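You operate a simulated robot arm through the tools that you are given. There is no shell and no other tool.

Carry out the task below with a simulated robot arm. There is one attempt and no reset: what you move stays moved.

## Task
Nip up the grey valve's pink nut and black nut with the torque key.
Fine: first open the cream wheel a quarter turn or more; key back in the orange stand; wheel shut tight last. Set down upright: torque key.

The check looks at the end state, three seconds after you hand in, the way a careful person would. Anything else that was tipped, shoved, dropped, spilled or broken makes it a failure.

## Robot
A 7-joint arm with a two-finger parallel gripper, fixed in place. Base frame: the origin is on the floor under the middle of its stand, x ahead of it, y to its left, z up. Units: mm, degrees, N and s.
It reaches about 1247 mm from its shoulder. Its first joint turns from -132.0 to 132.0 degrees. Payload 3.91 kg.
The tool frame sits at the grasp point between the pads (the TCP): z along the fingers, y along the line on which they close. The tips reach 30 mm beyond it. Largest opening 110 mm; finger width 20, thickness 10; the body of the gripper, 48 by 112 mm, starts 55 mm behind the TCP.
Orientation is told as [roll, pitch, yaw] about the base's x, y, z axes, in that order, counted from this pose: with the fingers straight down and closing along the base's y, the tool's x points along the base's -x, its y along +y and its z along -z.

## Interface
- The arm moves only by the tool apply_moves. Its argument "increments" is a list of rows, each a list of 7 numbers: the gripper command, from -1 (shut) to 1 (fully open), values between in proportion, then the shift along the base's x, y, z in mm, then the turn, a rotation vector about the base's x, y, z in degrees. In form: [[claw, x, y, z, wx, wy, wz], ...]. A call has 1 to 20 rows; each row shifts and turns the commanded pose from where the row before left it. Each row takes 0.2 s and may step no farther than 50 mm and 8.6 degrees from the row before; otherwise, or with a gripper value out of range, the whole call is refused. A pose out of reach is approached as far as the arm can. The call stops where the force on the tool passes 40 N (or 10 N more than at its start, if that is more) or the arm is blocked; 0.2 s more then pass. The fingers move at their own pace (about 108 mm/s each) and stop on an object; they squeeze with about 23 N. The grip force told is the motor's: it shows also when the fingers shut on nothing. Time passes only in rows, and 0.2 s behind the last, so rows that do not move let the fingers close. The reply holds the time, the measured pose of the TCP, the force on the tool along the base axes, the opening and the grip force, in the units named above and with some noise, with the torque about the TCP (base axes, N m) and any sound that the robot's microphone picked up, and new pictures: "views" is both (left out), scene, wrist or none.
- Cameras (640 x 400 px; columns grow to the right, rows downward): "scene" is fixed at [396.7, -646.3, 1578.7]; the picture's right is [0.77, -0.64, 0.00], its down [-0.59, -0.70, -0.41] and it looks along [0.27, 0.32, -0.91] (base axes); focal length 239 px, centre (320, 200). "wrist" rides on the gripper at [72, 17, -103] in the tool frame; the picture's right is [-0.23, 0.97, 0.00], its down [-0.76, -0.18, -0.62] and it looks along [-0.61, -0.14, 0.78] (tool axes); focal length 222 px, centre (320, 200). There is no depth. A picture from a camera that has moved, and an enlarged one, comes with that camera's place and axes in the base frame and with its lens. The place of the scene camera against the robot may be out by one fixed shift of up to 18 mm in any direction.
- zoom(camera, box): a new picture of the part [left, top, right, bottom] of that camera's present view, enlarged. The clock stands still meanwhile.
- hand_in(): hands the job in; it is judged then, once.

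Places have to be worked out from the pictures, the camera data and where the tool is seen. Open the gripper and draw the arm clear of the work before you hand the job in, unless the task says otherwise.

The tools are called after "Emit:" by a JSON object that holds its "method" and its "body". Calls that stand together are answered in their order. apply_moves: Moves the arm, as the interface text tells. Its arguments: {"type":"object","properties":{"increments":{"type":"array"},"views":{"type":"string","enum":["both","scene","wrist","none"]}},"required":["increments"]} The other tools are called the same way: zoom (camera, box) takes an enlarged picture of a part of a camera's view; hand_in () hands the job in.

At the start:

```text
time_s: 0.0
position: [397.5, -419.0, 1282.3]
orientation: [0.0, 0.0, 0.0]
force: [0.8, 0.5, -0.5]
torque: [-0.01, 0.01, 0.0]
gripper_width: 110.0
gripper_force: 0.0
```

scene: 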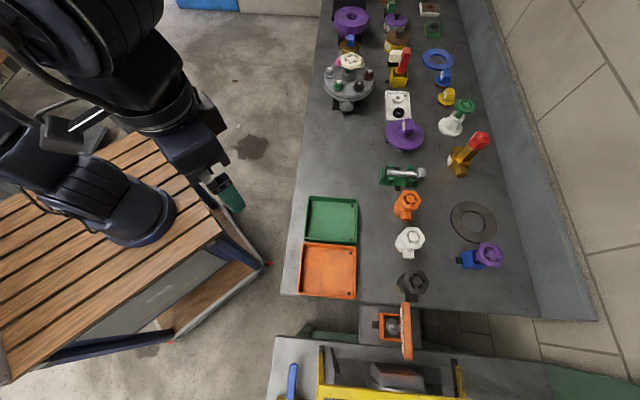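
wrist: 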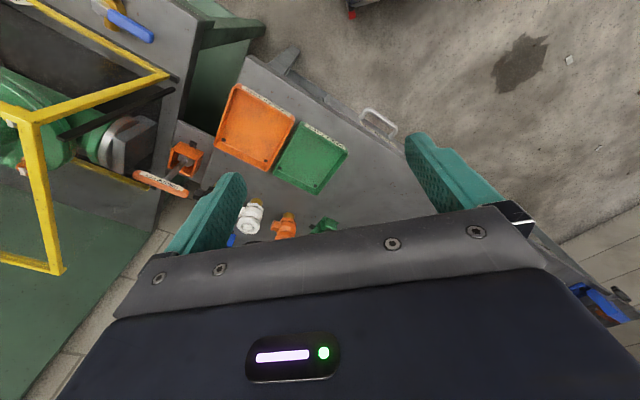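

I'll begin by looking closely at the scene: the grey valve seems to be near the far end of the bench with a cream wheel and coloured nuts. I'll zoom in before moving anything.

Emit:
{"method": "zoom", "body": {"camera": "scene", "box": [300, 40, 400, 120]}}

Emit:
{"method": "zoom", "body": {"camera": "scene", "box": [300, 0, 520, 140]}}

Emit:
{"method": "zoom", "body": {"camera": "scene", "box": [280, 140, 540, 310]}}

Emit:
{"method": "zoom", "body": {"camera": "scene", "box": [260, 290, 580, 400]}}

```text
5.00 times, centred on (350, 80) of scene
camera zoom: at [396.7, -646.3, 1578.7], right [0.77, -0.64, 0.0], down [-0.59, -0.7, -0.41], along [0.27, 0.32, -0.91], focal length 1195 px, centre (170, 800)
```

zoom: 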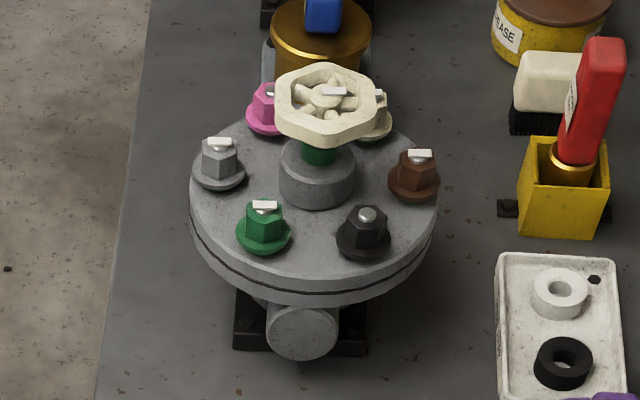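

```text
2.86 times, centred on (410, 70) of scene
camera zoom: at [396.7, -646.3, 1578.7], right [0.77, -0.64, 0.0], down [-0.59, -0.7, -0.41], along [0.27, 0.32, -0.91], focal length 683 px, centre (63, 571)
```

zoom: 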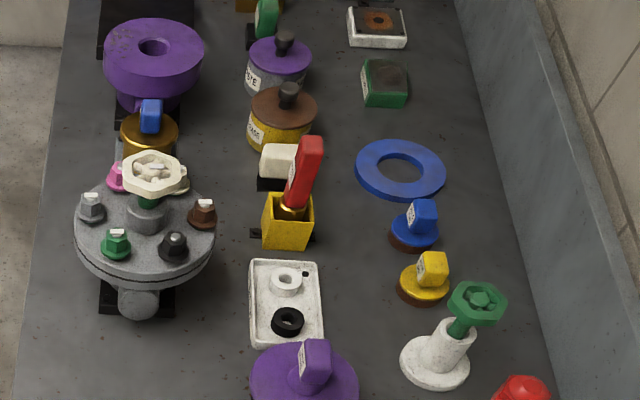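

```text
2.35 times, centred on (410, 225) of scene
camera zoom: at [396.7, -646.3, 1578.7], right [0.77, -0.64, 0.0], down [-0.59, -0.7, -0.41], along [0.27, 0.32, -0.91], focal length 562 px, centre (108, 141)
```

zoom: 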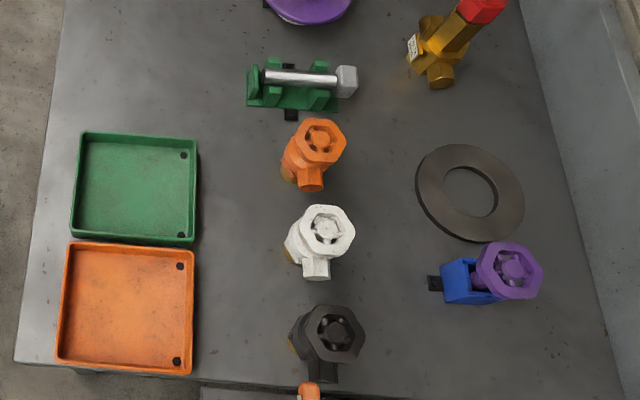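

```text
2.00 times, centred on (420, 345) of scene
camera zoom: at [396.7, -646.3, 1578.7], right [0.77, -0.64, 0.0], down [-0.59, -0.7, -0.41], along [0.27, 0.32, -0.91], focal length 478 px, centre (120, -90)
```

zoom: 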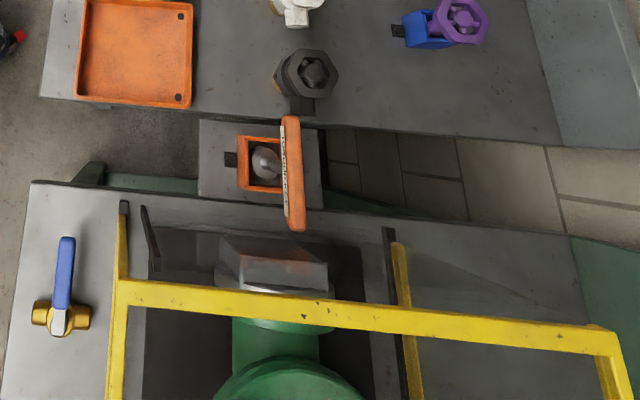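

The grey flange valve carries a cream wheel and six coloured nuts (pink, pale, brown, black, green, grey). The orange stand near the bench's near end holds an orange-handled tool, and I'll look at it and the other tool stands more closely.

Emit:
{"method": "zoom", "body": {"camera": "scene", "box": [355, 290, 435, 370]}}

Emit:
{"method": "zoom", "body": {"camera": "scene", "box": [365, 30, 445, 80]}}

Emit:
{"method": "zoom", "body": {"camera": "scene", "box": [365, 80, 445, 130]}}

Emit:
{"method": "zoom", "body": {"camera": "wrist", "box": [120, 120, 220, 220]}}

Emit:
{"method": "zoom", "body": {"camera": "scene", "box": [365, 150, 445, 200]}}

Emit:
{"method": "zoom", "body": {"camera": "scene", "box": [430, 120, 510, 190]}}

```text
5.00 times, centred on (395, 330) of scene
camera zoom: at [396.7, -646.3, 1578.7], right [0.77, -0.64, 0.0], down [-0.59, -0.7, -0.41], along [0.27, 0.32, -0.91], focal length 1195 px, centre (-55, -450)
```

zoom: 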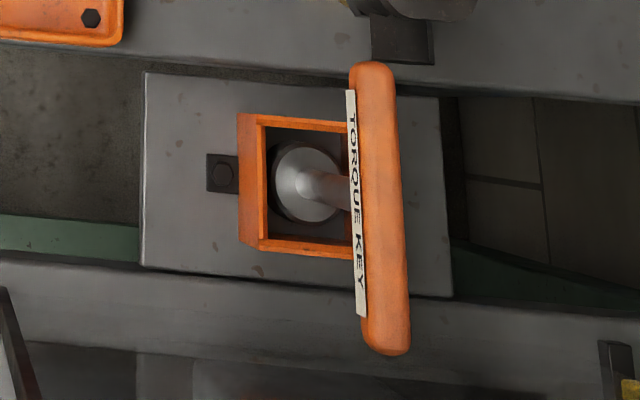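

```text
8.00 times, centred on (405, 55) of scene
camera zoom: at [396.7, -646.3, 1578.7], right [0.77, -0.64, 0.0], down [-0.59, -0.7, -0.41], along [0.27, 0.32, -0.91], focal length 1912 px, centre (-360, 1360)
```

zoom: 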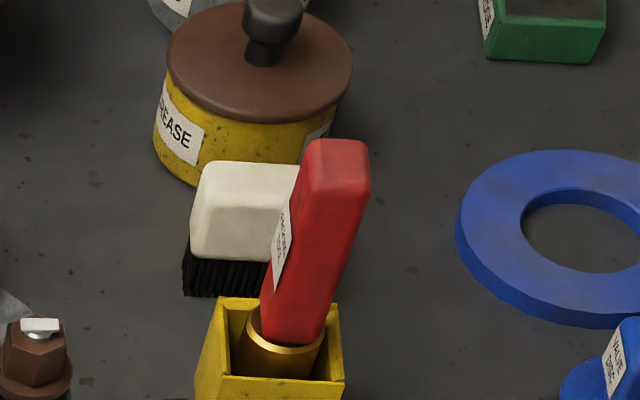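

```text
8.00 times, centred on (405, 105) of scene
camera zoom: at [396.7, -646.3, 1578.7], right [0.77, -0.64, 0.0], down [-0.59, -0.7, -0.41], along [0.27, 0.32, -0.91], focal length 1912 px, centre (-360, 960)
```

zoom: 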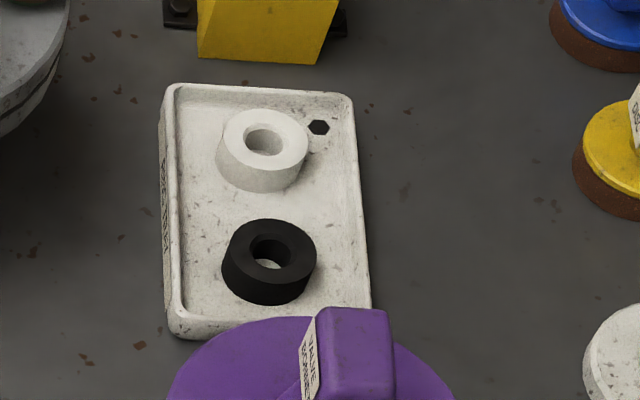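

```text
4.00 times, centred on (170, 170) of wrist
camera zoom: at [323.9, -400.0, 1386.0], right [0.23, 0.97, 0.0], down [0.76, -0.18, 0.62], along [0.61, -0.14, -0.78], focal length 888 px, centre (920, 320)
```

zoom: 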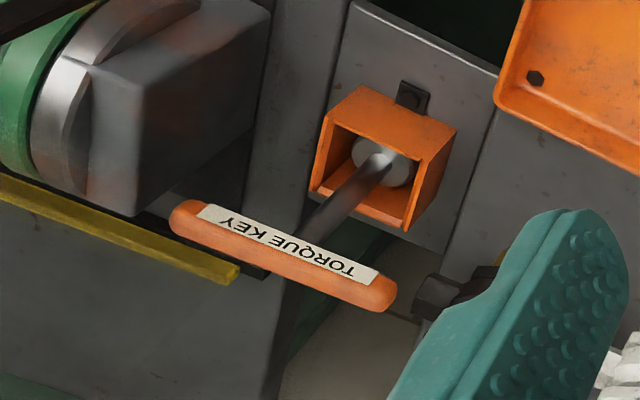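

```text
8.00 times, centred on (405, 175) of scene
camera zoom: at [396.7, -646.3, 1578.7], right [0.77, -0.64, 0.0], down [-0.59, -0.7, -0.41], along [0.27, 0.32, -0.91], focal length 1912 px, centre (-360, 400)
```

zoom: 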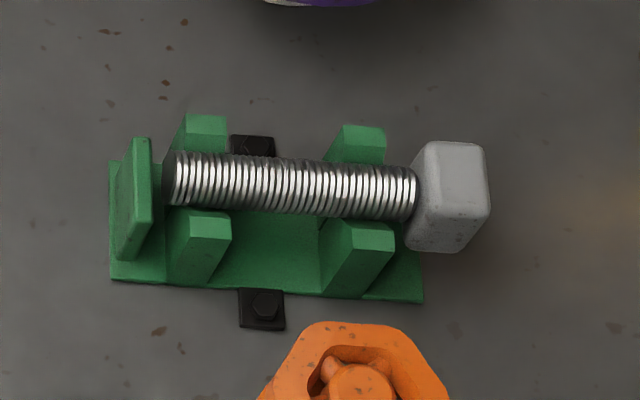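

```text
5.71 times, centred on (470, 155) of scene
camera zoom: at [396.7, -646.3, 1578.7], right [0.77, -0.64, 0.0], down [-0.59, -0.7, -0.41], along [0.27, 0.32, -0.91], focal length 1366 px, centre (-537, 457)
```

zoom: 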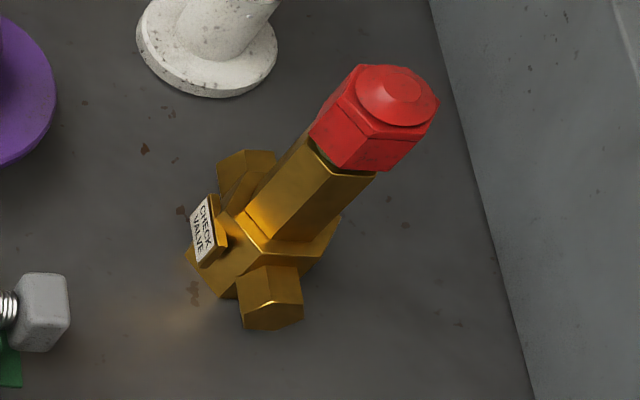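

The torque key is a T-handle key standing upright in the orange stand. Triangulated, its handle centre is near (515, -803, 981), the handle runs along about 45° in x/y, and the bench top is about z≈870. I'll move the arm high over the grey valve to view it with the wrist camera.

Emit:
{"method": "apply_moves", "body": {"increments": [[1, 39, 21, 0, 0, 0, 0], [1, 39, 21, 0, 0, 0, 0], [1, 39, 21, 0, 0, 0, 0], [1, 39, 21, 0, 0, 0, 0], [1, 39, 21, 0, 0, 0, 0], [1, 39, 21, 0, 0, 0, 0], [1, 39, 21, 0, 0, 0, 0], [1, 39, 21, 0, 0, 0, 0], [1, 39, 21, 0, 0, 0, 0], [1, 39, 21, 0, 0, 0, 0], [1, 39, 21, 0, 0, 0, 0], [1, 39, 21, 0, 0, 0, 0], [1, 0, 0, 0, 0, 0, 0]]}}

```text
time_s: 2.8
position: [866.7, -165.0, 1282.6]
orientation: [0.0, 0.0, 0.0]
force: [0.8, -0.4, 0.2]
torque: [0.01, -0.02, 0.02]
gripper_width: 109.8
gripper_force: 0.1
camera wrist: at [794.0, -146.2, 1386.2], right [0.23, 0.97, 0.0], down [0.76, -0.18, 0.62], along [0.61, -0.14, -0.78], focal length 222 px, centre (320, 200)
```

scene: 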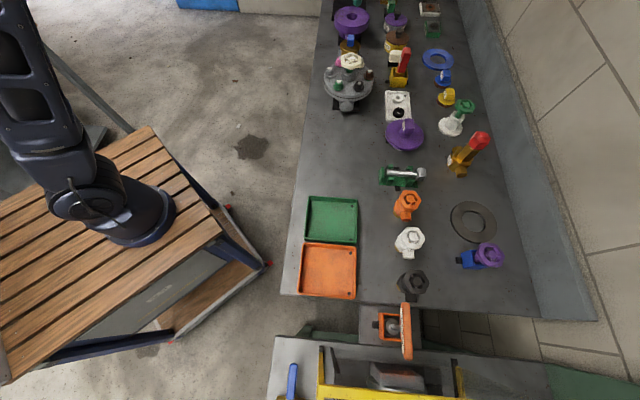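
wrist: 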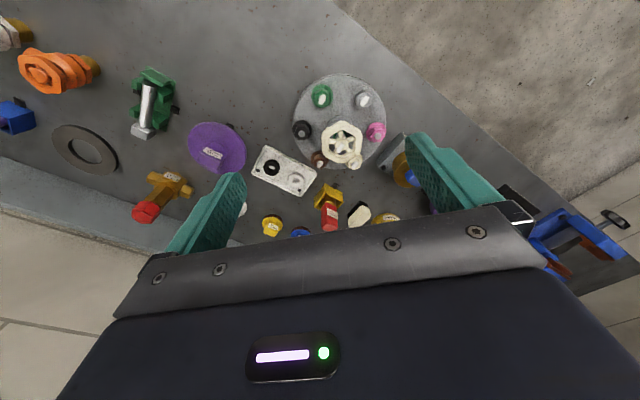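

The valve is in view of the wrist camera now; I'll zoom on it in both cameras to read details and triangulate.

Emit:
{"method": "zoom", "body": {"camera": "wrist", "box": [280, 60, 400, 180]}}

Emit:
{"method": "zoom", "body": {"camera": "wrist", "box": [310, 110, 374, 175]}}

Emit:
{"method": "zoom", "body": {"camera": "scene", "box": [320, 45, 380, 85]}}

Emit:
{"method": "zoom", "body": {"camera": "scene", "box": [320, 70, 380, 115]}}

```text
3.33 times, centred on (340, 120) of wrist
camera zoom: at [794.0, -146.2, 1386.2], right [0.23, 0.97, 0.0], down [0.76, -0.18, 0.62], along [0.61, -0.14, -0.78], focal length 740 px, centre (253, 467)
```

zoom: 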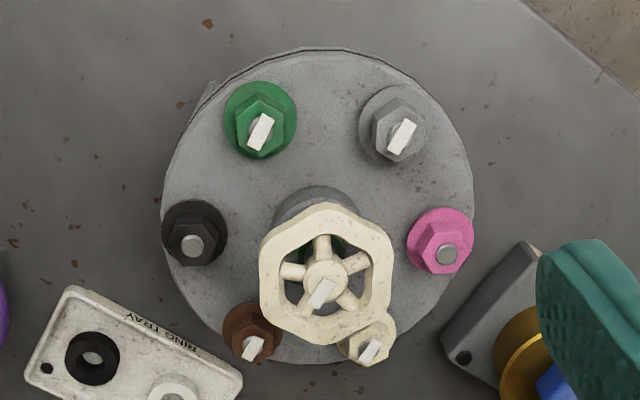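

```text
6.15 times, centred on (342, 142) of wrist
camera zoom: at [794.0, -146.2, 1386.2], right [0.23, 0.97, 0.0], down [0.76, -0.18, 0.62], along [0.61, -0.14, -0.78], focal length 1367 px, centre (185, 554)
```

zoom: 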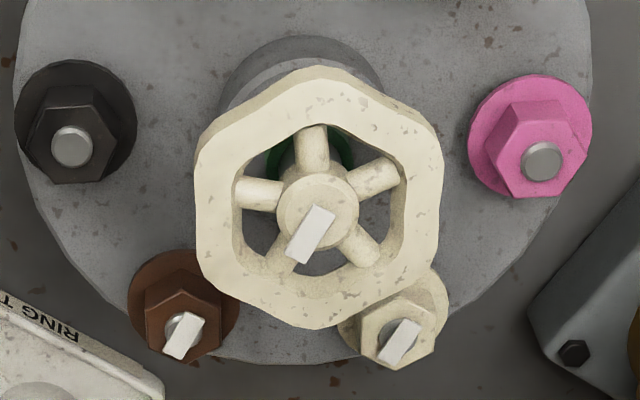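

```text
10.00 times, centred on (350, 65) of scene
camera zoom: at [396.7, -646.3, 1578.7], right [0.77, -0.64, 0.0], down [-0.59, -0.7, -0.41], along [0.27, 0.32, -0.91], focal length 2390 px, centre (20, 1550)
```

zoom: 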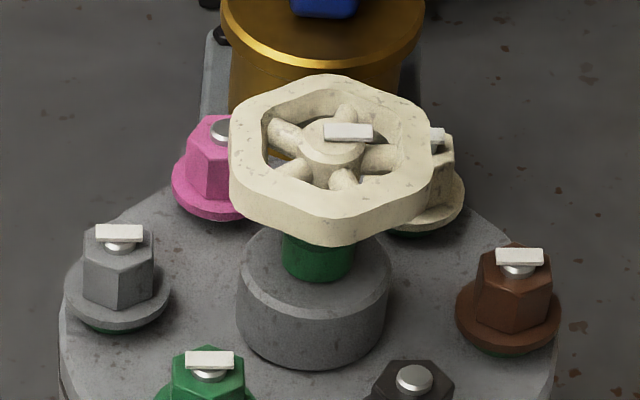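

```text
8.89 times, centred on (350, 92) of scene
camera zoom: at [396.7, -646.3, 1578.7], right [0.77, -0.64, 0.0], down [-0.59, -0.7, -0.41], along [0.27, 0.32, -0.91], focal length 2124 px, centre (53, 1156)
```

zoom: 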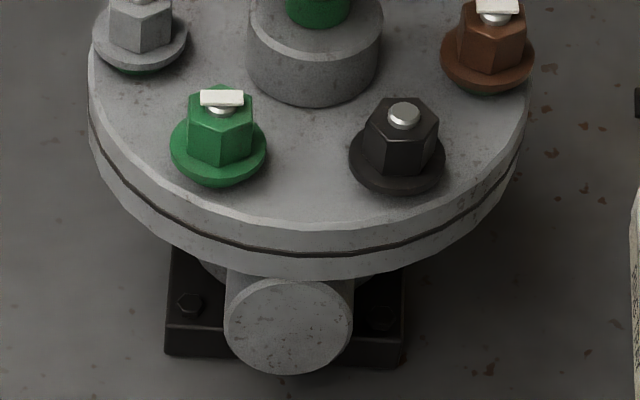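

Wheel hub is near (953, -150, ~1060), the black nut near (934, -210, ~1015) and the pink one near (961, -85, ~1030). The tags on the wheel and the tight nuts all line up, and the pink and black nuts have none. I'll move the TCP above the wheel for a closer view and better triangulation.

Emit:
{"method": "apply_moves", "body": {"increments": [[1, 21, 4, -30, 0, 0, 0], [1, 21, 4, -30, 0, 0, 0], [1, 21, 4, -30, 0, 0, 0], [1, 20, 4, -30, 0, 0, 0], [1, 0, 0, 0, 0, 0, 0]]}}

Emit:
{"method": "zoom", "body": {"camera": "wrist", "box": [220, 40, 420, 200]}}

```text
time_s: 4.0
position: [948.8, -150.5, 1163.2]
orientation: [0.0, 0.0, 0.0]
force: [0.2, 0.3, -0.1]
torque: [0.02, -0.01, 0.0]
gripper_width: 109.9
gripper_force: 0.1
camera wrist: at [876.4, -132.2, 1265.9], right [0.23, 0.97, 0.0], down [0.76, -0.18, 0.62], along [0.61, -0.14, -0.78], focal length 222 px, centre (320, 200)
```

scene: 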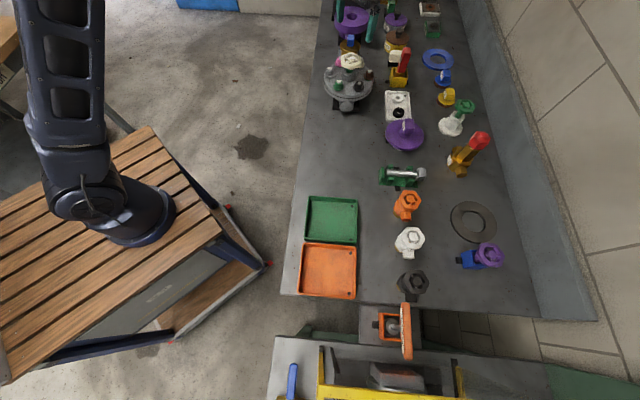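
wrist: 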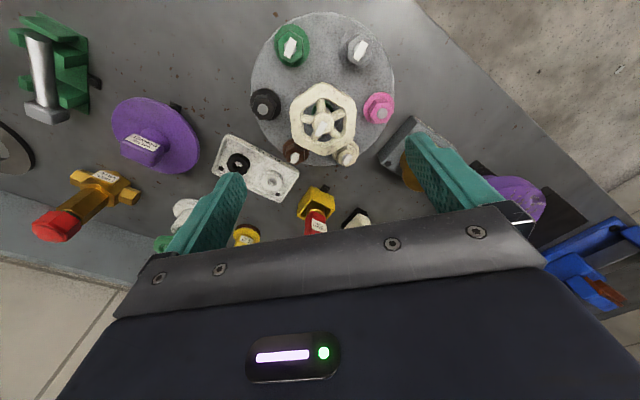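

```text
2.50 times, centred on (320, 120) of wrist
camera zoom: at [876.4, -132.2, 1265.9], right [0.23, 0.97, 0.0], down [0.76, -0.18, 0.62], along [0.61, -0.14, -0.78], focal length 555 px, centre (320, 400)
```

zoom: 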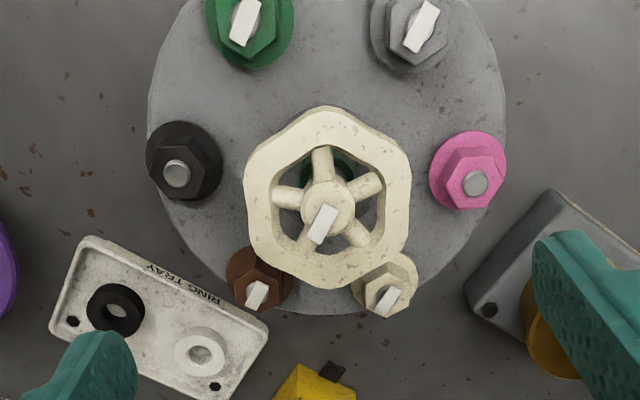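

Triangulating from two wrist views gives black stud (936, -211, 1008), pink stud (970, -82, 1011), and the wheel axis near (951, -147) with the rim about z≈1050. Zooming in will show the wheel's rim shape so I can choose the grip yaw.

Emit:
{"method": "zoom", "body": {"camera": "wrist", "box": [280, 75, 370, 165]}}

Emit:
{"method": "zoom", "body": {"camera": "wrist", "box": [240, 70, 300, 140]}}

Emit:
{"method": "zoom", "body": {"camera": "wrist", "box": [350, 75, 410, 145]}}

```text
4.44 times, centred on (325, 120) of wrist
camera zoom: at [876.4, -132.2, 1265.9], right [0.23, 0.97, 0.0], down [0.76, -0.18, 0.62], along [0.61, -0.14, -0.78], focal length 987 px, centre (298, 556)
```

zoom: 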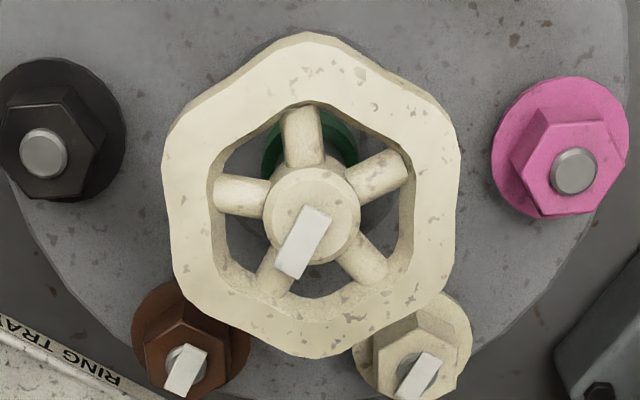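

```text
5.71 times, centred on (270, 105) of wrist
camera zoom: at [876.4, -132.2, 1265.9], right [0.23, 0.97, 0.0], down [0.76, -0.18, 0.62], along [0.61, -0.14, -0.78], focal length 1269 px, centre (606, 743)
```

zoom: 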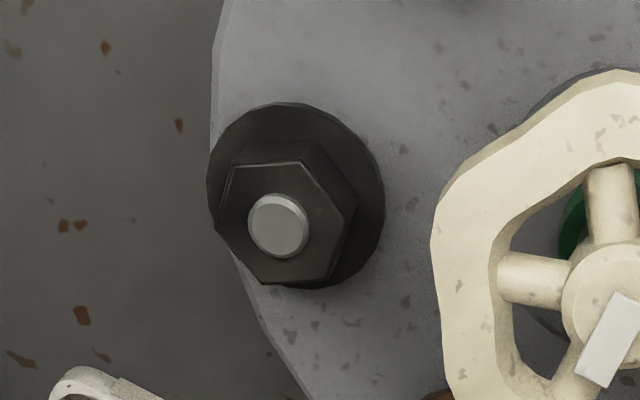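

```text
5.71 times, centred on (380, 110) of wrist
camera zoom: at [876.4, -132.2, 1265.9], right [0.23, 0.97, 0.0], down [0.76, -0.18, 0.62], along [0.61, -0.14, -0.78], focal length 1269 px, centre (-23, 714)
```

zoom: 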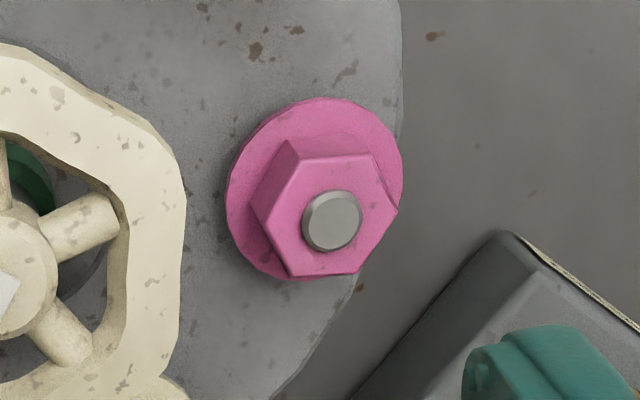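

The rim is a rounded hexagon whose flat normals sit at about 80°, 20° and -40°, matching the bench axes. I'll yaw to -70° (closing along 20°) so I can open CCW by about 115°, and lower a bit to check alignment.

Emit:
{"method": "apply_moves", "body": {"increments": [[1, 0.3, 0.4, -4, 0, 0, -7.8], [1, 0.3, 0.4, -4, 0, 0, -7.8], [1, 0.3, 0.4, -4, 0, 0, -7.8], [1, 0.3, 0.4, -4, 0, 0, -7.8], [1, 0.3, 0.4, -4, 0, 0, -7.8], [1, 0.3, 0.4, -4, 0, 0, -7.8], [1, 0.3, 0.4, -4, 0, 0, -7.8], [1, 0.3, 0.4, -4, 0, 0, -7.8], [1, 0.3, 0.4, -4, 0, 0, -7.6], [1, 0, 0, 0, 0, 0, 0]]}}

Emit:
{"method": "zoom", "body": {"camera": "wrist", "box": [220, 40, 420, 200]}}

```text
time_s: 6.2
position: [951.0, -145.6, 1128.0]
orientation: [0.1, 0.0, -70.1]
force: [0.5, 0.4, 1.1]
torque: [0.0, -0.03, 0.0]
gripper_width: 110.0
gripper_force: 0.1
camera wrist: at [941.2, -71.4, 1230.1], right [0.99, 0.12, 0.0], down [0.09, -0.78, 0.62], along [0.07, -0.62, -0.78], focal length 222 px, centre (320, 200)
```

scene: 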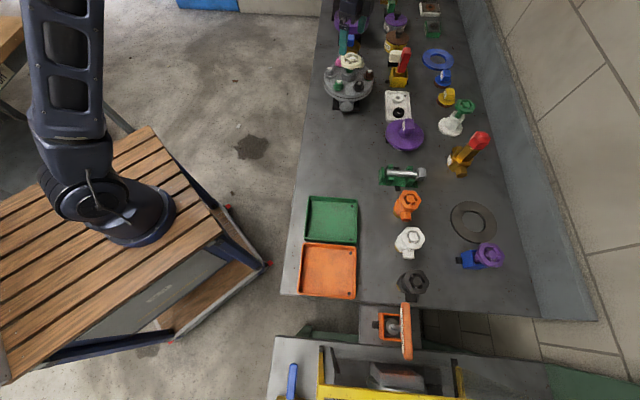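
wrist: 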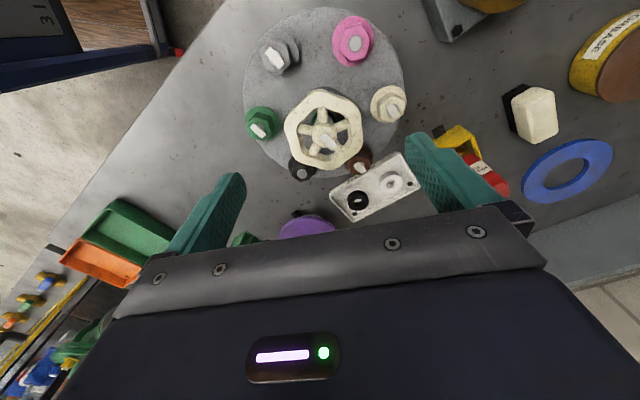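

```text
2.50 times, centred on (320, 120) of wrist
camera zoom: at [941.2, -71.4, 1230.1], right [0.99, 0.12, 0.0], down [0.09, -0.78, 0.62], along [0.07, -0.62, -0.78], focal length 555 px, centre (320, 400)
```

zoom: 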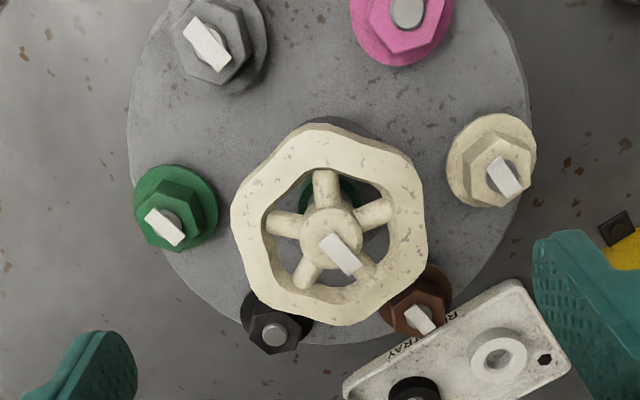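

Three views agree on the wheel axis at about (953, -146.7), with the rim at z≈1028–1042 and the nut tags topping out near 1011. I'll come down to TCP z≈1050 (tips at 1020), then check before closing.

Emit:
{"method": "apply_moves", "body": {"increments": [[1, 1, -0.5, -20, 0, 0, 0], [1, 1, -0.6, -20, 0, 0, 0], [1, 0, 0, -20, 0, 0, 0], [1, 0, 0, -18, 0, 0, 0], [1, 0, 0, 0, 0, 0, 0]]}}

Emit:
{"method": "zoom", "body": {"camera": "wrist", "box": [180, 0, 500, 200]}}

Emit:
{"method": "zoom", "body": {"camera": "scene", "box": [310, 20, 400, 110]}}

```text
time_s: 7.4
position: [953.8, -148.1, 1050.2]
orientation: [0.0, 0.0, -70.1]
force: [-0.5, -0.2, 0.1]
torque: [0.01, 0.04, -0.02]
gripper_width: 110.0
gripper_force: 0.0
camera wrist: at [944.5, -73.2, 1152.5], right [0.99, 0.12, 0.0], down [0.09, -0.78, 0.62], along [0.07, -0.62, -0.78], focal length 222 px, centre (320, 200)
```

scene: 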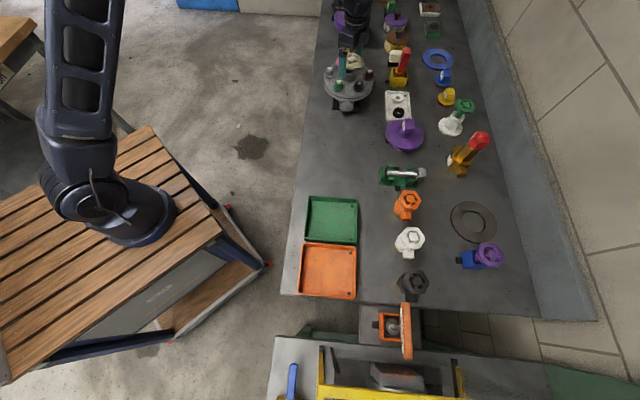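
wrist: 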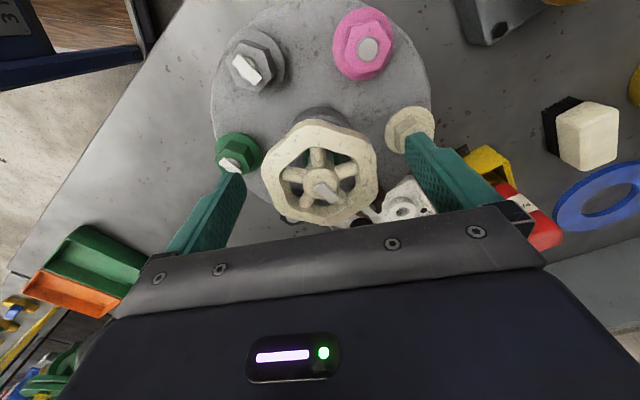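

```text
2.00 times, centred on (340, 100) of wrist
camera zoom: at [944.5, -73.2, 1152.5], right [0.99, 0.12, 0.0], down [0.09, -0.78, 0.62], along [0.07, -0.62, -0.78], focal length 444 px, centre (280, 400)
```

zoom: 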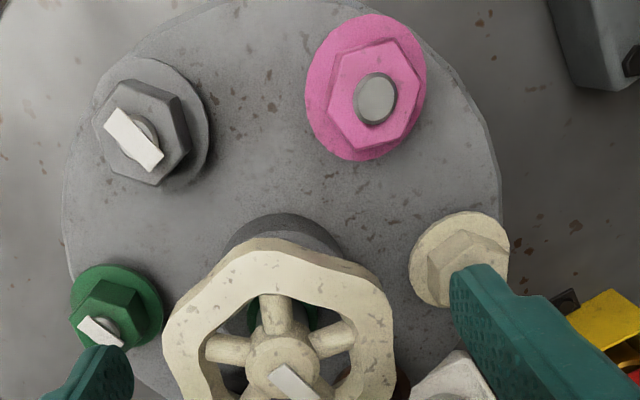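

```text
4.44 times, centred on (355, 65) of scene
camera zoom: at [396.7, -646.3, 1578.7], right [0.77, -0.64, 0.0], down [-0.59, -0.7, -0.41], along [0.27, 0.32, -0.91], focal length 1062 px, centre (164, 800)
```

zoom: 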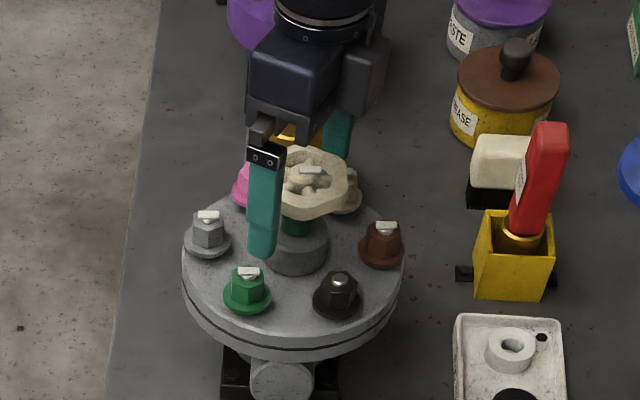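

The fingers straddle the rim with clearance above the nuts. Nudging y by +1.3 mm and closing on the rim.

Emit:
{"method": "apply_moves", "body": {"increments": [[1, 0, 1.3, 0, 0, 0, 0], [0.4, 0, 0, 0, 0, 0, 0], [-1, 0, 0, 0, 0, 0, 0], [-1, 0, 0, 0, 0, 0, 0], [-1, 0, 0, 0, 0, 0, 0]]}}

Emit:
{"method": "zoom", "body": {"camera": "wrist", "box": [180, 0, 500, 200]}}

Emit:
{"method": "zoom", "body": {"camera": "scene", "box": [310, 20, 400, 110]}}

```text
time_s: 8.6
position: [953.6, -146.2, 1048.7]
orientation: [0.0, 0.0, -70.0]
force: [3.8, 0.6, 0.1]
torque: [-0.01, -0.08, 0.0]
gripper_width: 67.7
gripper_force: 45.0
camera wrist: at [944.6, -71.6, 1152.3], right [0.99, 0.12, 0.0], down [0.09, -0.78, 0.62], along [0.07, -0.62, -0.78], focal length 222 px, centre (320, 200)
```

scene: 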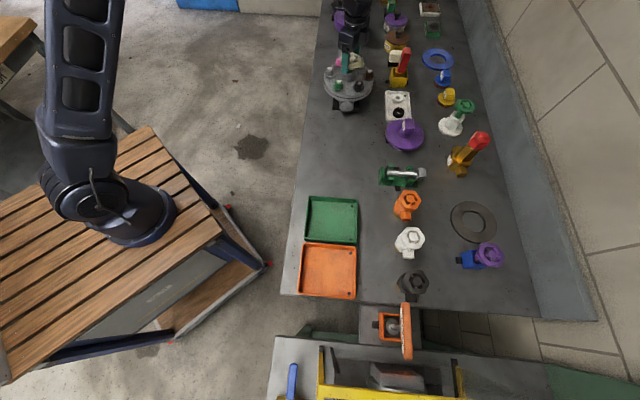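
wrist: 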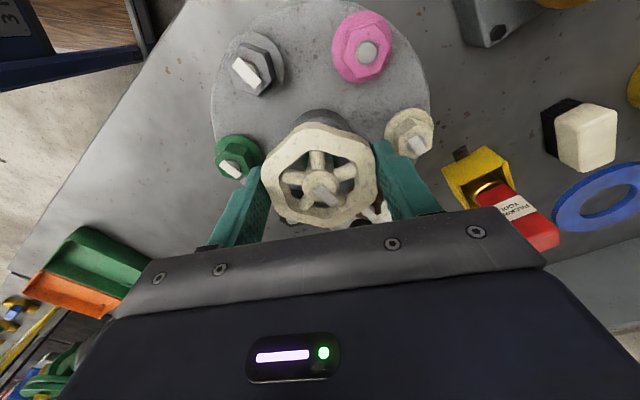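

```text
2.00 times, centred on (340, 100) of wrist
camera zoom: at [944.6, -71.6, 1152.3], right [0.99, 0.12, 0.0], down [0.09, -0.78, 0.62], along [0.07, -0.62, -0.78], focal length 444 px, centre (280, 400)
```

zoom: 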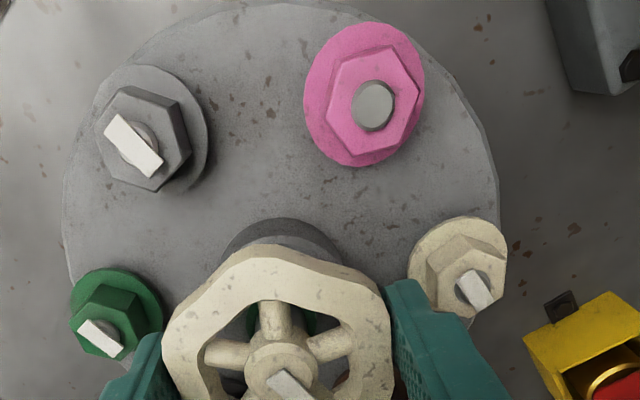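

```text
4.44 times, centred on (355, 65) of scene
camera zoom: at [396.7, -646.3, 1578.7], right [0.77, -0.64, 0.0], down [-0.59, -0.7, -0.41], along [0.27, 0.32, -0.91], focal length 1062 px, centre (164, 800)
```

zoom: 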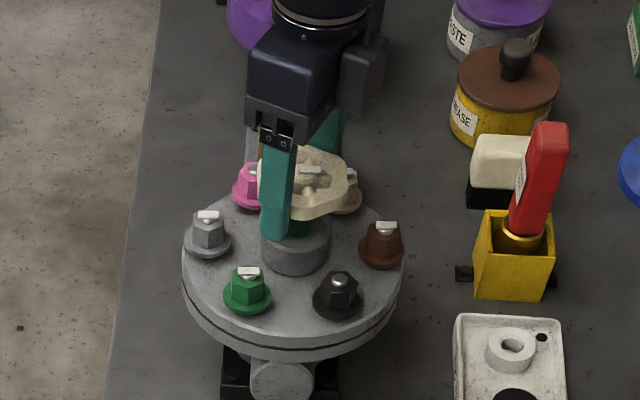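

Gripped at 67.7 mm with little side force. Now a gentle test turn counter-clockwise (+wz) to see whether the wheel follows.

Emit:
{"method": "apply_moves", "body": {"increments": [[-1, 0, 0, 0, 0, 0, 4], [-1, 0, 0, 0, 0, 0, 4], [-1, 0, 0, 0, 0, 0, 4]]}}

Emit:
{"method": "zoom", "body": {"camera": "wrist", "box": [180, 0, 500, 200]}}

```text
time_s: 9.4
position: [952.6, -147.1, 1049.7]
orientation: [0.0, 0.0, -58.0]
force: [6.3, -2.0, -1.3]
torque: [0.73, 1.1, -0.03]
gripper_width: 68.0
gripper_force: 45.1
camera wrist: at [929.1, -75.2, 1152.3], right [0.95, 0.32, 0.0], down [0.25, -0.74, 0.62], along [0.2, -0.59, -0.78], focal length 222 px, centre (320, 200)
```

scene: 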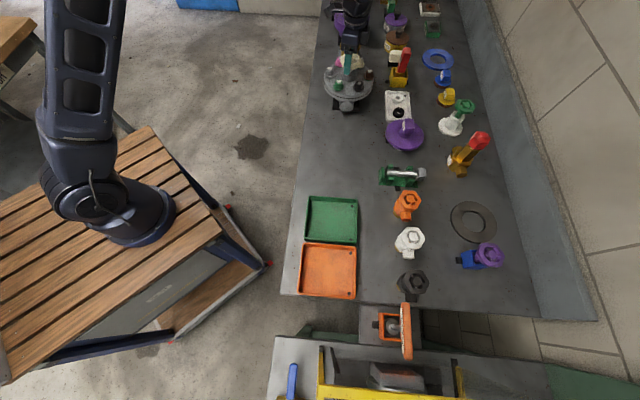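
wrist: 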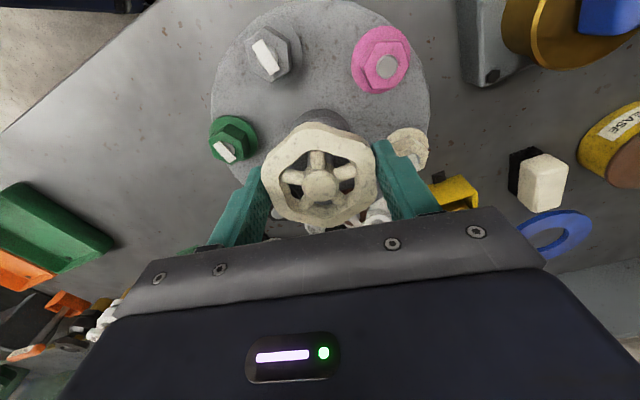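

```text
2.00 times, centred on (340, 100) of wrist
camera zoom: at [929.1, -75.2, 1152.3], right [0.95, 0.32, 0.0], down [0.25, -0.74, 0.62], along [0.2, -0.59, -0.78], focal length 444 px, centre (280, 400)
```

zoom: 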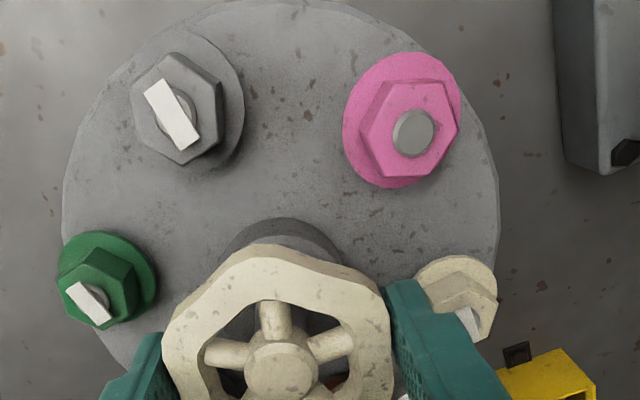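

The wheel turns with the gripper, and the white tag on its hub vanished, so the tag marks "tight/shut". I'll keep turning counter-clockwise, checking forces.

Emit:
{"method": "apply_moves", "body": {"increments": [[-1, 0, 0, 0, 0, 0, 8], [-1, 0, 0, 0, 0, 0, 8], [-1, 0, 0, 0, 0, 0, 8], [-1, 0, 0, 0, 0, 0, 8], [-1, 0, 0, 0, 0, 0, 8], [-1, 0, 0, 0, 0, 0, 8]], "views": "wrist"}}

```text
time_s: 10.8
position: [952.7, -148.3, 1049.2]
orientation: [0.1, 0.0, -10.0]
force: [-5.4, -17.1, 6.9]
torque: [0.01, 0.21, -0.09]
gripper_width: 67.9
gripper_force: 45.4
camera wrist: at [883.9, -117.5, 1152.3], right [0.39, 0.92, 0.0], down [0.72, -0.31, 0.62], along [0.57, -0.24, -0.78], focal length 222 px, centre (320, 200)
```

wrist: 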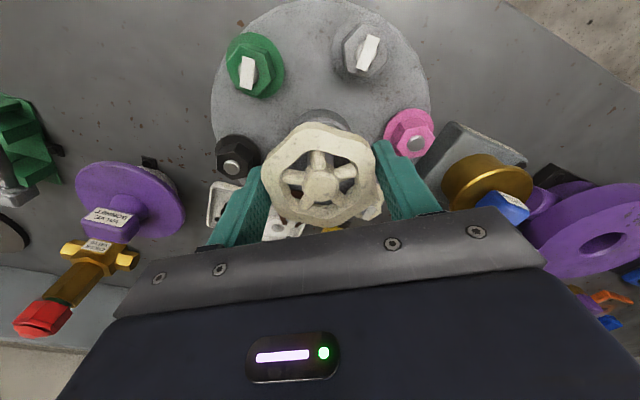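

The turn is now 60° with 17 N of side force in -y, so the axis is slightly further in -y than commanded. I'll shift -1 mm in y and carry on turning.

Emit:
{"method": "apply_moves", "body": {"increments": [[-1, -0.3, -1, 0, 0, 0, 4], [-1, 0, 0, 0, 0, 0, 8], [-1, 0, 0, 0, 0, 0, 8], [-1, 0, 0, 0, 0, 0, 8]], "views": "wrist"}}

```text
time_s: 11.8
position: [951.8, -148.9, 1048.8]
orientation: [0.1, -0.1, 18.0]
force: [8.2, -25.9, 9.4]
torque: [0.45, -0.04, -0.02]
gripper_width: 67.8
gripper_force: 45.4
camera wrist: at [878.1, -154.0, 1152.2], right [-0.09, 1.0, 0.0], down [0.78, 0.07, 0.62], along [0.62, 0.05, -0.78], focal length 222 px, centre (320, 200)
```

wrist: 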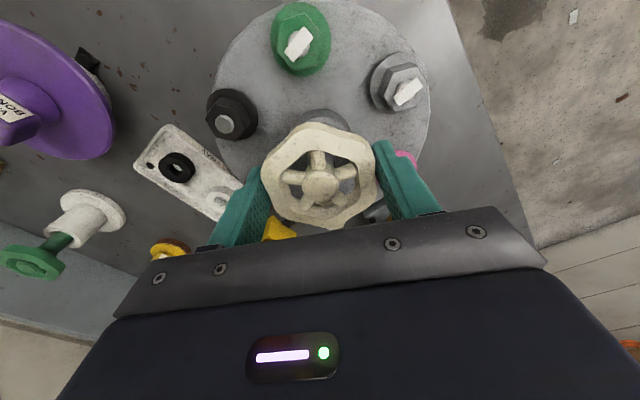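

Side force is up to 26 N in -y after 88° of turn, from a small grip offset. I'll relieve it with a -1.5 mm y shift and finish at around 120° of opening.

Emit:
{"method": "apply_moves", "body": {"increments": [[-1, 0.3, -1.2, 0.3, 0, 0, 0], [-1, 0.3, -0.8, 0.3, 0, 0, 4], [-1, 0.3, -0.4, 0, 0, 0, 6], [-1, 0.3, -0.4, 0, 0, 0, 6]], "views": "none"}}

```text
time_s: 12.8
position: [953.3, -149.4, 1049.0]
orientation: [0.2, 0.0, 34.1]
force: [1.1, -6.7, 6.4]
torque: [-0.27, 1.0, -0.03]
gripper_width: 67.7
gripper_force: 44.4
```

Force has dropped to about 7 N and the turn is 104° now. I'll add about 16° more and look.

Emit:
{"method": "apply_moves", "body": {"increments": [[-1, 0.3, -0.3, 0, 0, 0, 5], [-1, 0.3, -0.3, 0, 0, 0, 5], [-1, 0.3, -0.3, 0, 0, 0, 6]]}}

Emit:
{"method": "zoom", "body": {"camera": "scene", "box": [310, 20, 400, 110]}}

```text
time_s: 13.6
position: [953.2, -149.5, 1050.3]
orientation: [0.1, 0.0, 50.1]
force: [-24.0, 8.4, 3.3]
torque: [0.2, -0.09, 0.06]
gripper_width: 67.7
gripper_force: 45.5
camera wrist: at [893.8, -193.3, 1152.3], right [-0.6, 0.8, 0.0], down [0.63, 0.47, 0.62], along [0.5, 0.38, -0.78], focal length 222 px, centre (320, 200)
```

scene: 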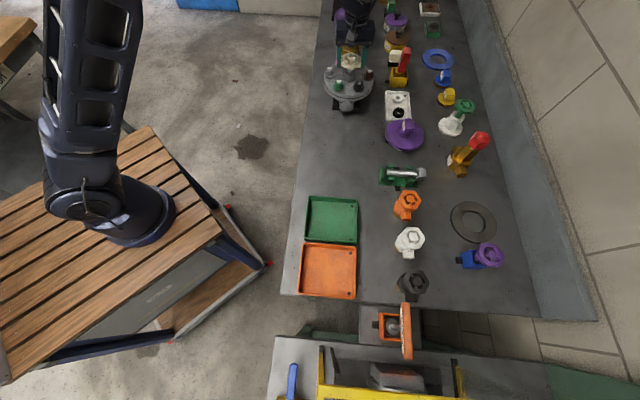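
wrist: 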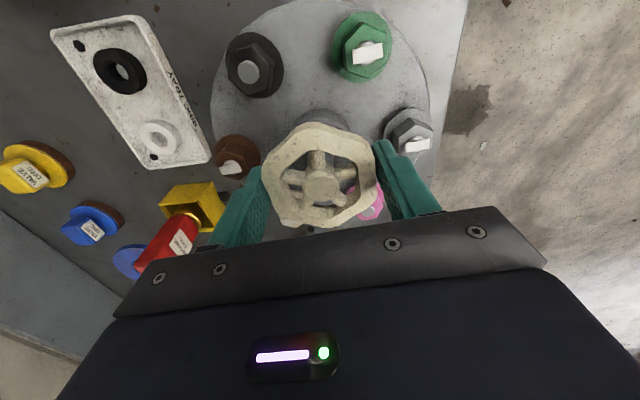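

```text
4.44 times, centred on (355, 65) of scene
camera zoom: at [396.7, -646.3, 1578.7], right [0.77, -0.64, 0.0], down [-0.59, -0.7, -0.41], along [0.27, 0.32, -0.91], focal length 1062 px, centre (164, 800)
```

zoom: 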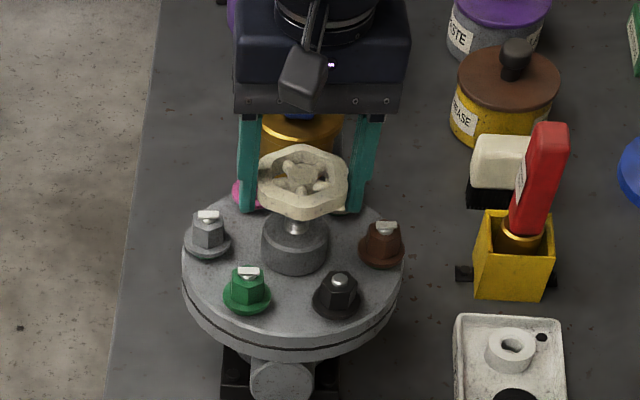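

The stem went from green to bare metal and the wheel has turned 120°. I'll release the fingers and lift straight up.

Emit:
{"method": "apply_moves", "body": {"increments": [[0.5, 0, 0, 0, 0, 0, 0], [1, 0, 0, 0, 0, 0, 0], [1, 0, 0, 0, 0, 0, 0], [1, 0, 0, 15, 0, 0, 0], [1, 0, 0, 30, 0, 0, 0], [1, 0, 0, 40, 0, 0, 0], [1, 0, 0, 45, 0, 0, 0], [1, 0, 0, 45, 0, 0, 0]]}}

Emit:
{"method": "zoom", "body": {"camera": "wrist", "box": [220, 20, 420, 180]}}

```text
time_s: 15.4
position: [953.8, -150.6, 1227.6]
orientation: [0.0, 0.0, 50.0]
force: [0.2, 0.0, -0.4]
torque: [-0.02, 0.05, 0.01]
gripper_width: 109.9
gripper_force: 0.1
camera wrist: at [894.0, -193.7, 1329.3], right [-0.6, 0.8, 0.0], down [0.63, 0.47, 0.62], along [0.5, 0.37, -0.78], focal length 222 px, centre (320, 200)
```

scene: 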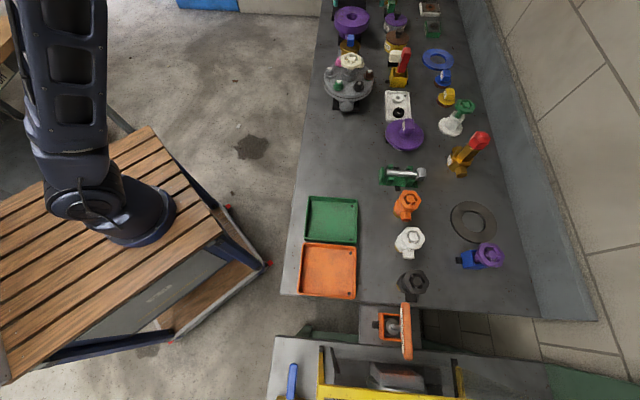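
wrist: 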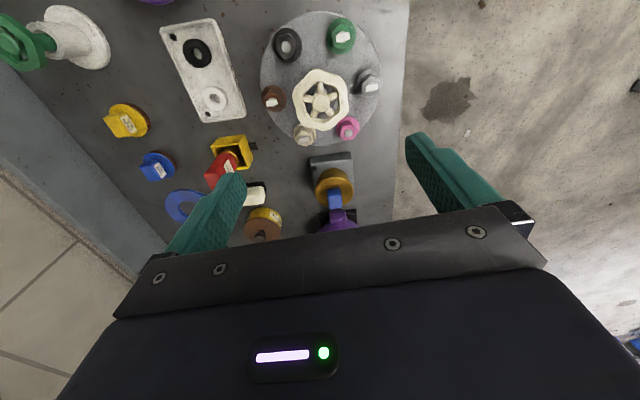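

```text
2.50 times, centred on (320, 100) of wrist
camera zoom: at [894.0, -193.7, 1329.3], right [-0.6, 0.8, 0.0], down [0.63, 0.47, 0.62], along [0.5, 0.37, -0.78], focal length 555 px, centre (320, 450)
```

zoom: 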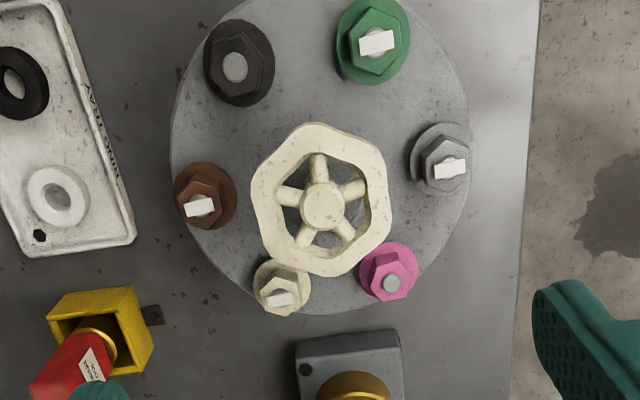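

The wheel is open and released. A rough triangulation puts the top bar of the yellow guard at z≈1135, about 80 mm behind the key stand, so I'll approach the key at yaw -135° with the wrist camera facing away from the guard. I'll travel high toward it while turning.

Emit:
{"method": "apply_moves", "body": {"increments": [[1, -14.75, -20.4, 2, 0, 0, -7.7], [1, -14.75, -20.4, 2, 0, 0, -7.7], [1, -14.75, -20.4, 2, 0, 0, -7.7], [1, -14.75, -20.4, 2, 0, 0, -7.7], [1, -14.75, -20.4, 2, 0, 0, -7.7], [1, -14.75, -20.4, 2, 0, 0, -7.7], [1, -14.75, -20.4, 2, 0, 0, -7.7], [1, -14.75, -20.4, 2, 0, 0, -7.7], [1, -14.75, -20.4, 2, 0, 0, -7.7], [1, -14.75, -20.4, 2, 0, 0, -7.7], [1, -14.75, -20.4, 2, 0, 0, -7.7], [1, -14.75, -20.4, 2, 0, 0, -7.7]]}}

```text
time_s: 18.0
position: [779.9, -394.6, 1249.1]
orientation: [0.0, 0.0, -42.5]
force: [0.4, -0.4, 0.6]
torque: [-0.03, 0.02, 0.04]
gripper_width: 109.9
gripper_force: 0.0
camera wrist: at [735.7, -332.1, 1351.5], right [0.83, 0.56, 0.0], down [0.44, -0.65, 0.62], along [0.35, -0.51, -0.78], focal length 222 px, centre (320, 200)
```

scene: 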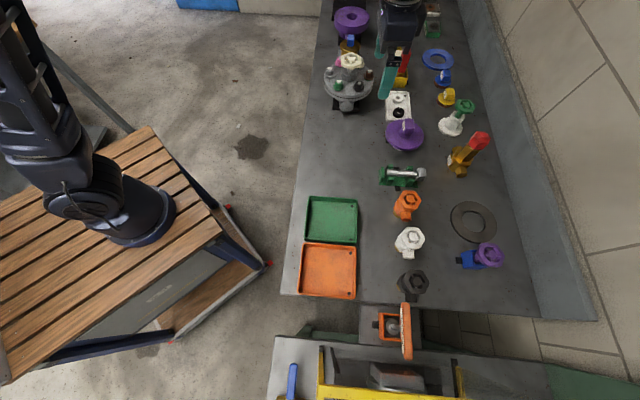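
wrist: 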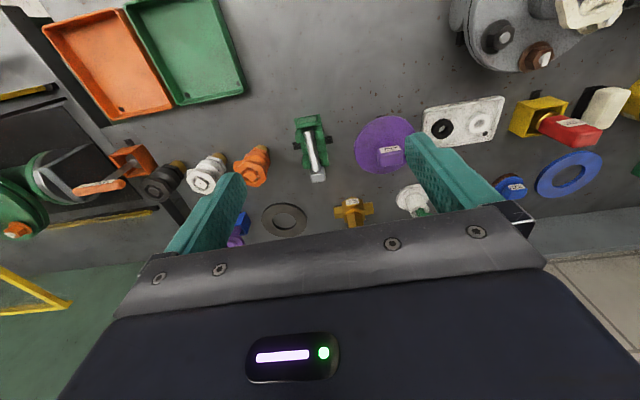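

The move is clean so far. I'll continue the second half of the traverse toward the key stand.

Emit:
{"method": "apply_moves", "body": {"increments": [[1, -14.75, -18, 0, 0, 0, -7.7], [1, -14.75, -18, 0, 0, 0, -7.7], [1, -14.75, -18, 0, 0, 0, -7.7], [1, -14.75, -18, 0, 0, 0, -7.7], [1, -14.75, -18, 0, 0, 0, -7.7], [1, -14.75, -18, 0, 0, 0, -7.7], [1, -14.75, -18, 0, 0, 0, -7.7], [1, -14.75, -18, 0, 0, 0, -7.7], [1, -14.75, -18, 0, 0, 0, -7.7], [1, -14.75, -18, 0, 0, 0, -7.7], [1, -14.75, -18, 0, 0, 0, -7.7], [1, -14.75, -18, 0, 0, 0, -7.7]]}}

```text
time_s: 20.6
position: [599.9, -612.5, 1248.6]
orientation: [0.0, 0.1, -134.8]
force: [0.1, 0.5, -0.1]
torque: [0.0, 0.01, 0.01]
gripper_width: 110.1
gripper_force: 0.0
camera wrist: at [662.7, -571.6, 1351.7], right [0.53, -0.85, 0.0], down [-0.66, -0.41, 0.62], along [-0.53, -0.33, -0.78], focal length 222 px, centre (320, 200)
```

scene: 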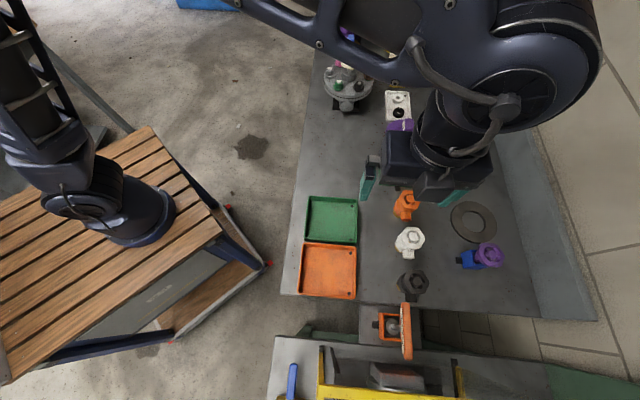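
wrist: 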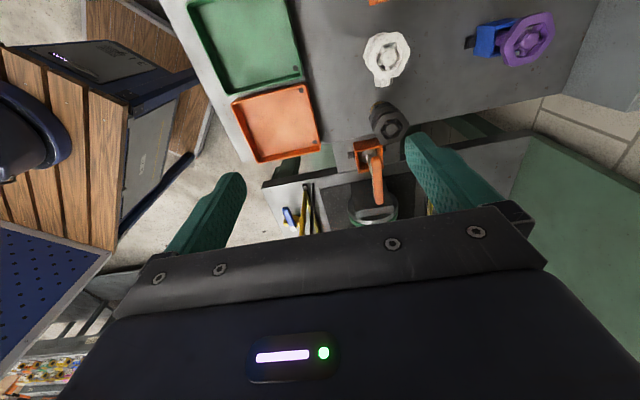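

The key and stand are visible in the wrist view. Zooming for triangulation.

Emit:
{"method": "zoom", "body": {"camera": "wrist", "box": [340, 120, 420, 220]}}

Emit:
{"method": "zoom", "body": {"camera": "wrist", "box": [240, 120, 420, 240]}}

Emit:
{"method": "zoom", "body": {"camera": "scene", "box": [200, 260, 620, 470]}}

```text
4.00 times, centred on (380, 170) of wrist
camera zoom: at [662.7, -571.6, 1351.7], right [0.53, -0.85, 0.0], down [-0.66, -0.41, 0.62], along [-0.53, -0.33, -0.78], focal length 888 px, centre (80, 320)
```

zoom: 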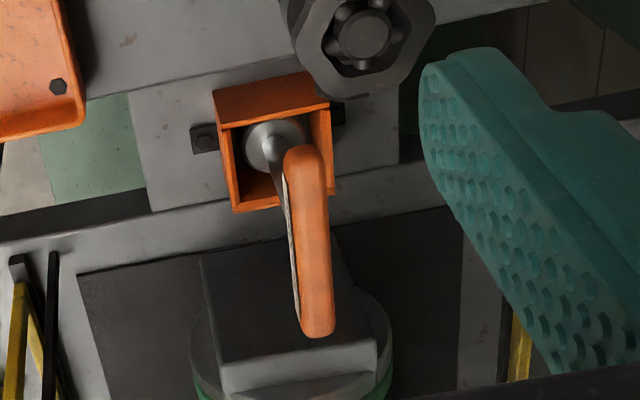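

```text
3.33 times, centred on (330, 180) of wrist
camera zoom: at [662.7, -571.6, 1351.7], right [0.53, -0.85, 0.0], down [-0.66, -0.41, 0.62], along [-0.53, -0.33, -0.78], focal length 740 px, centre (287, 267)
```

zoom: 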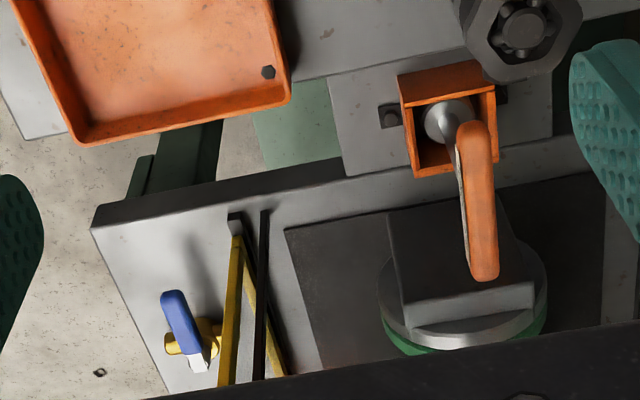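

```text
refused: 470 is not a number from 0 to 400
```

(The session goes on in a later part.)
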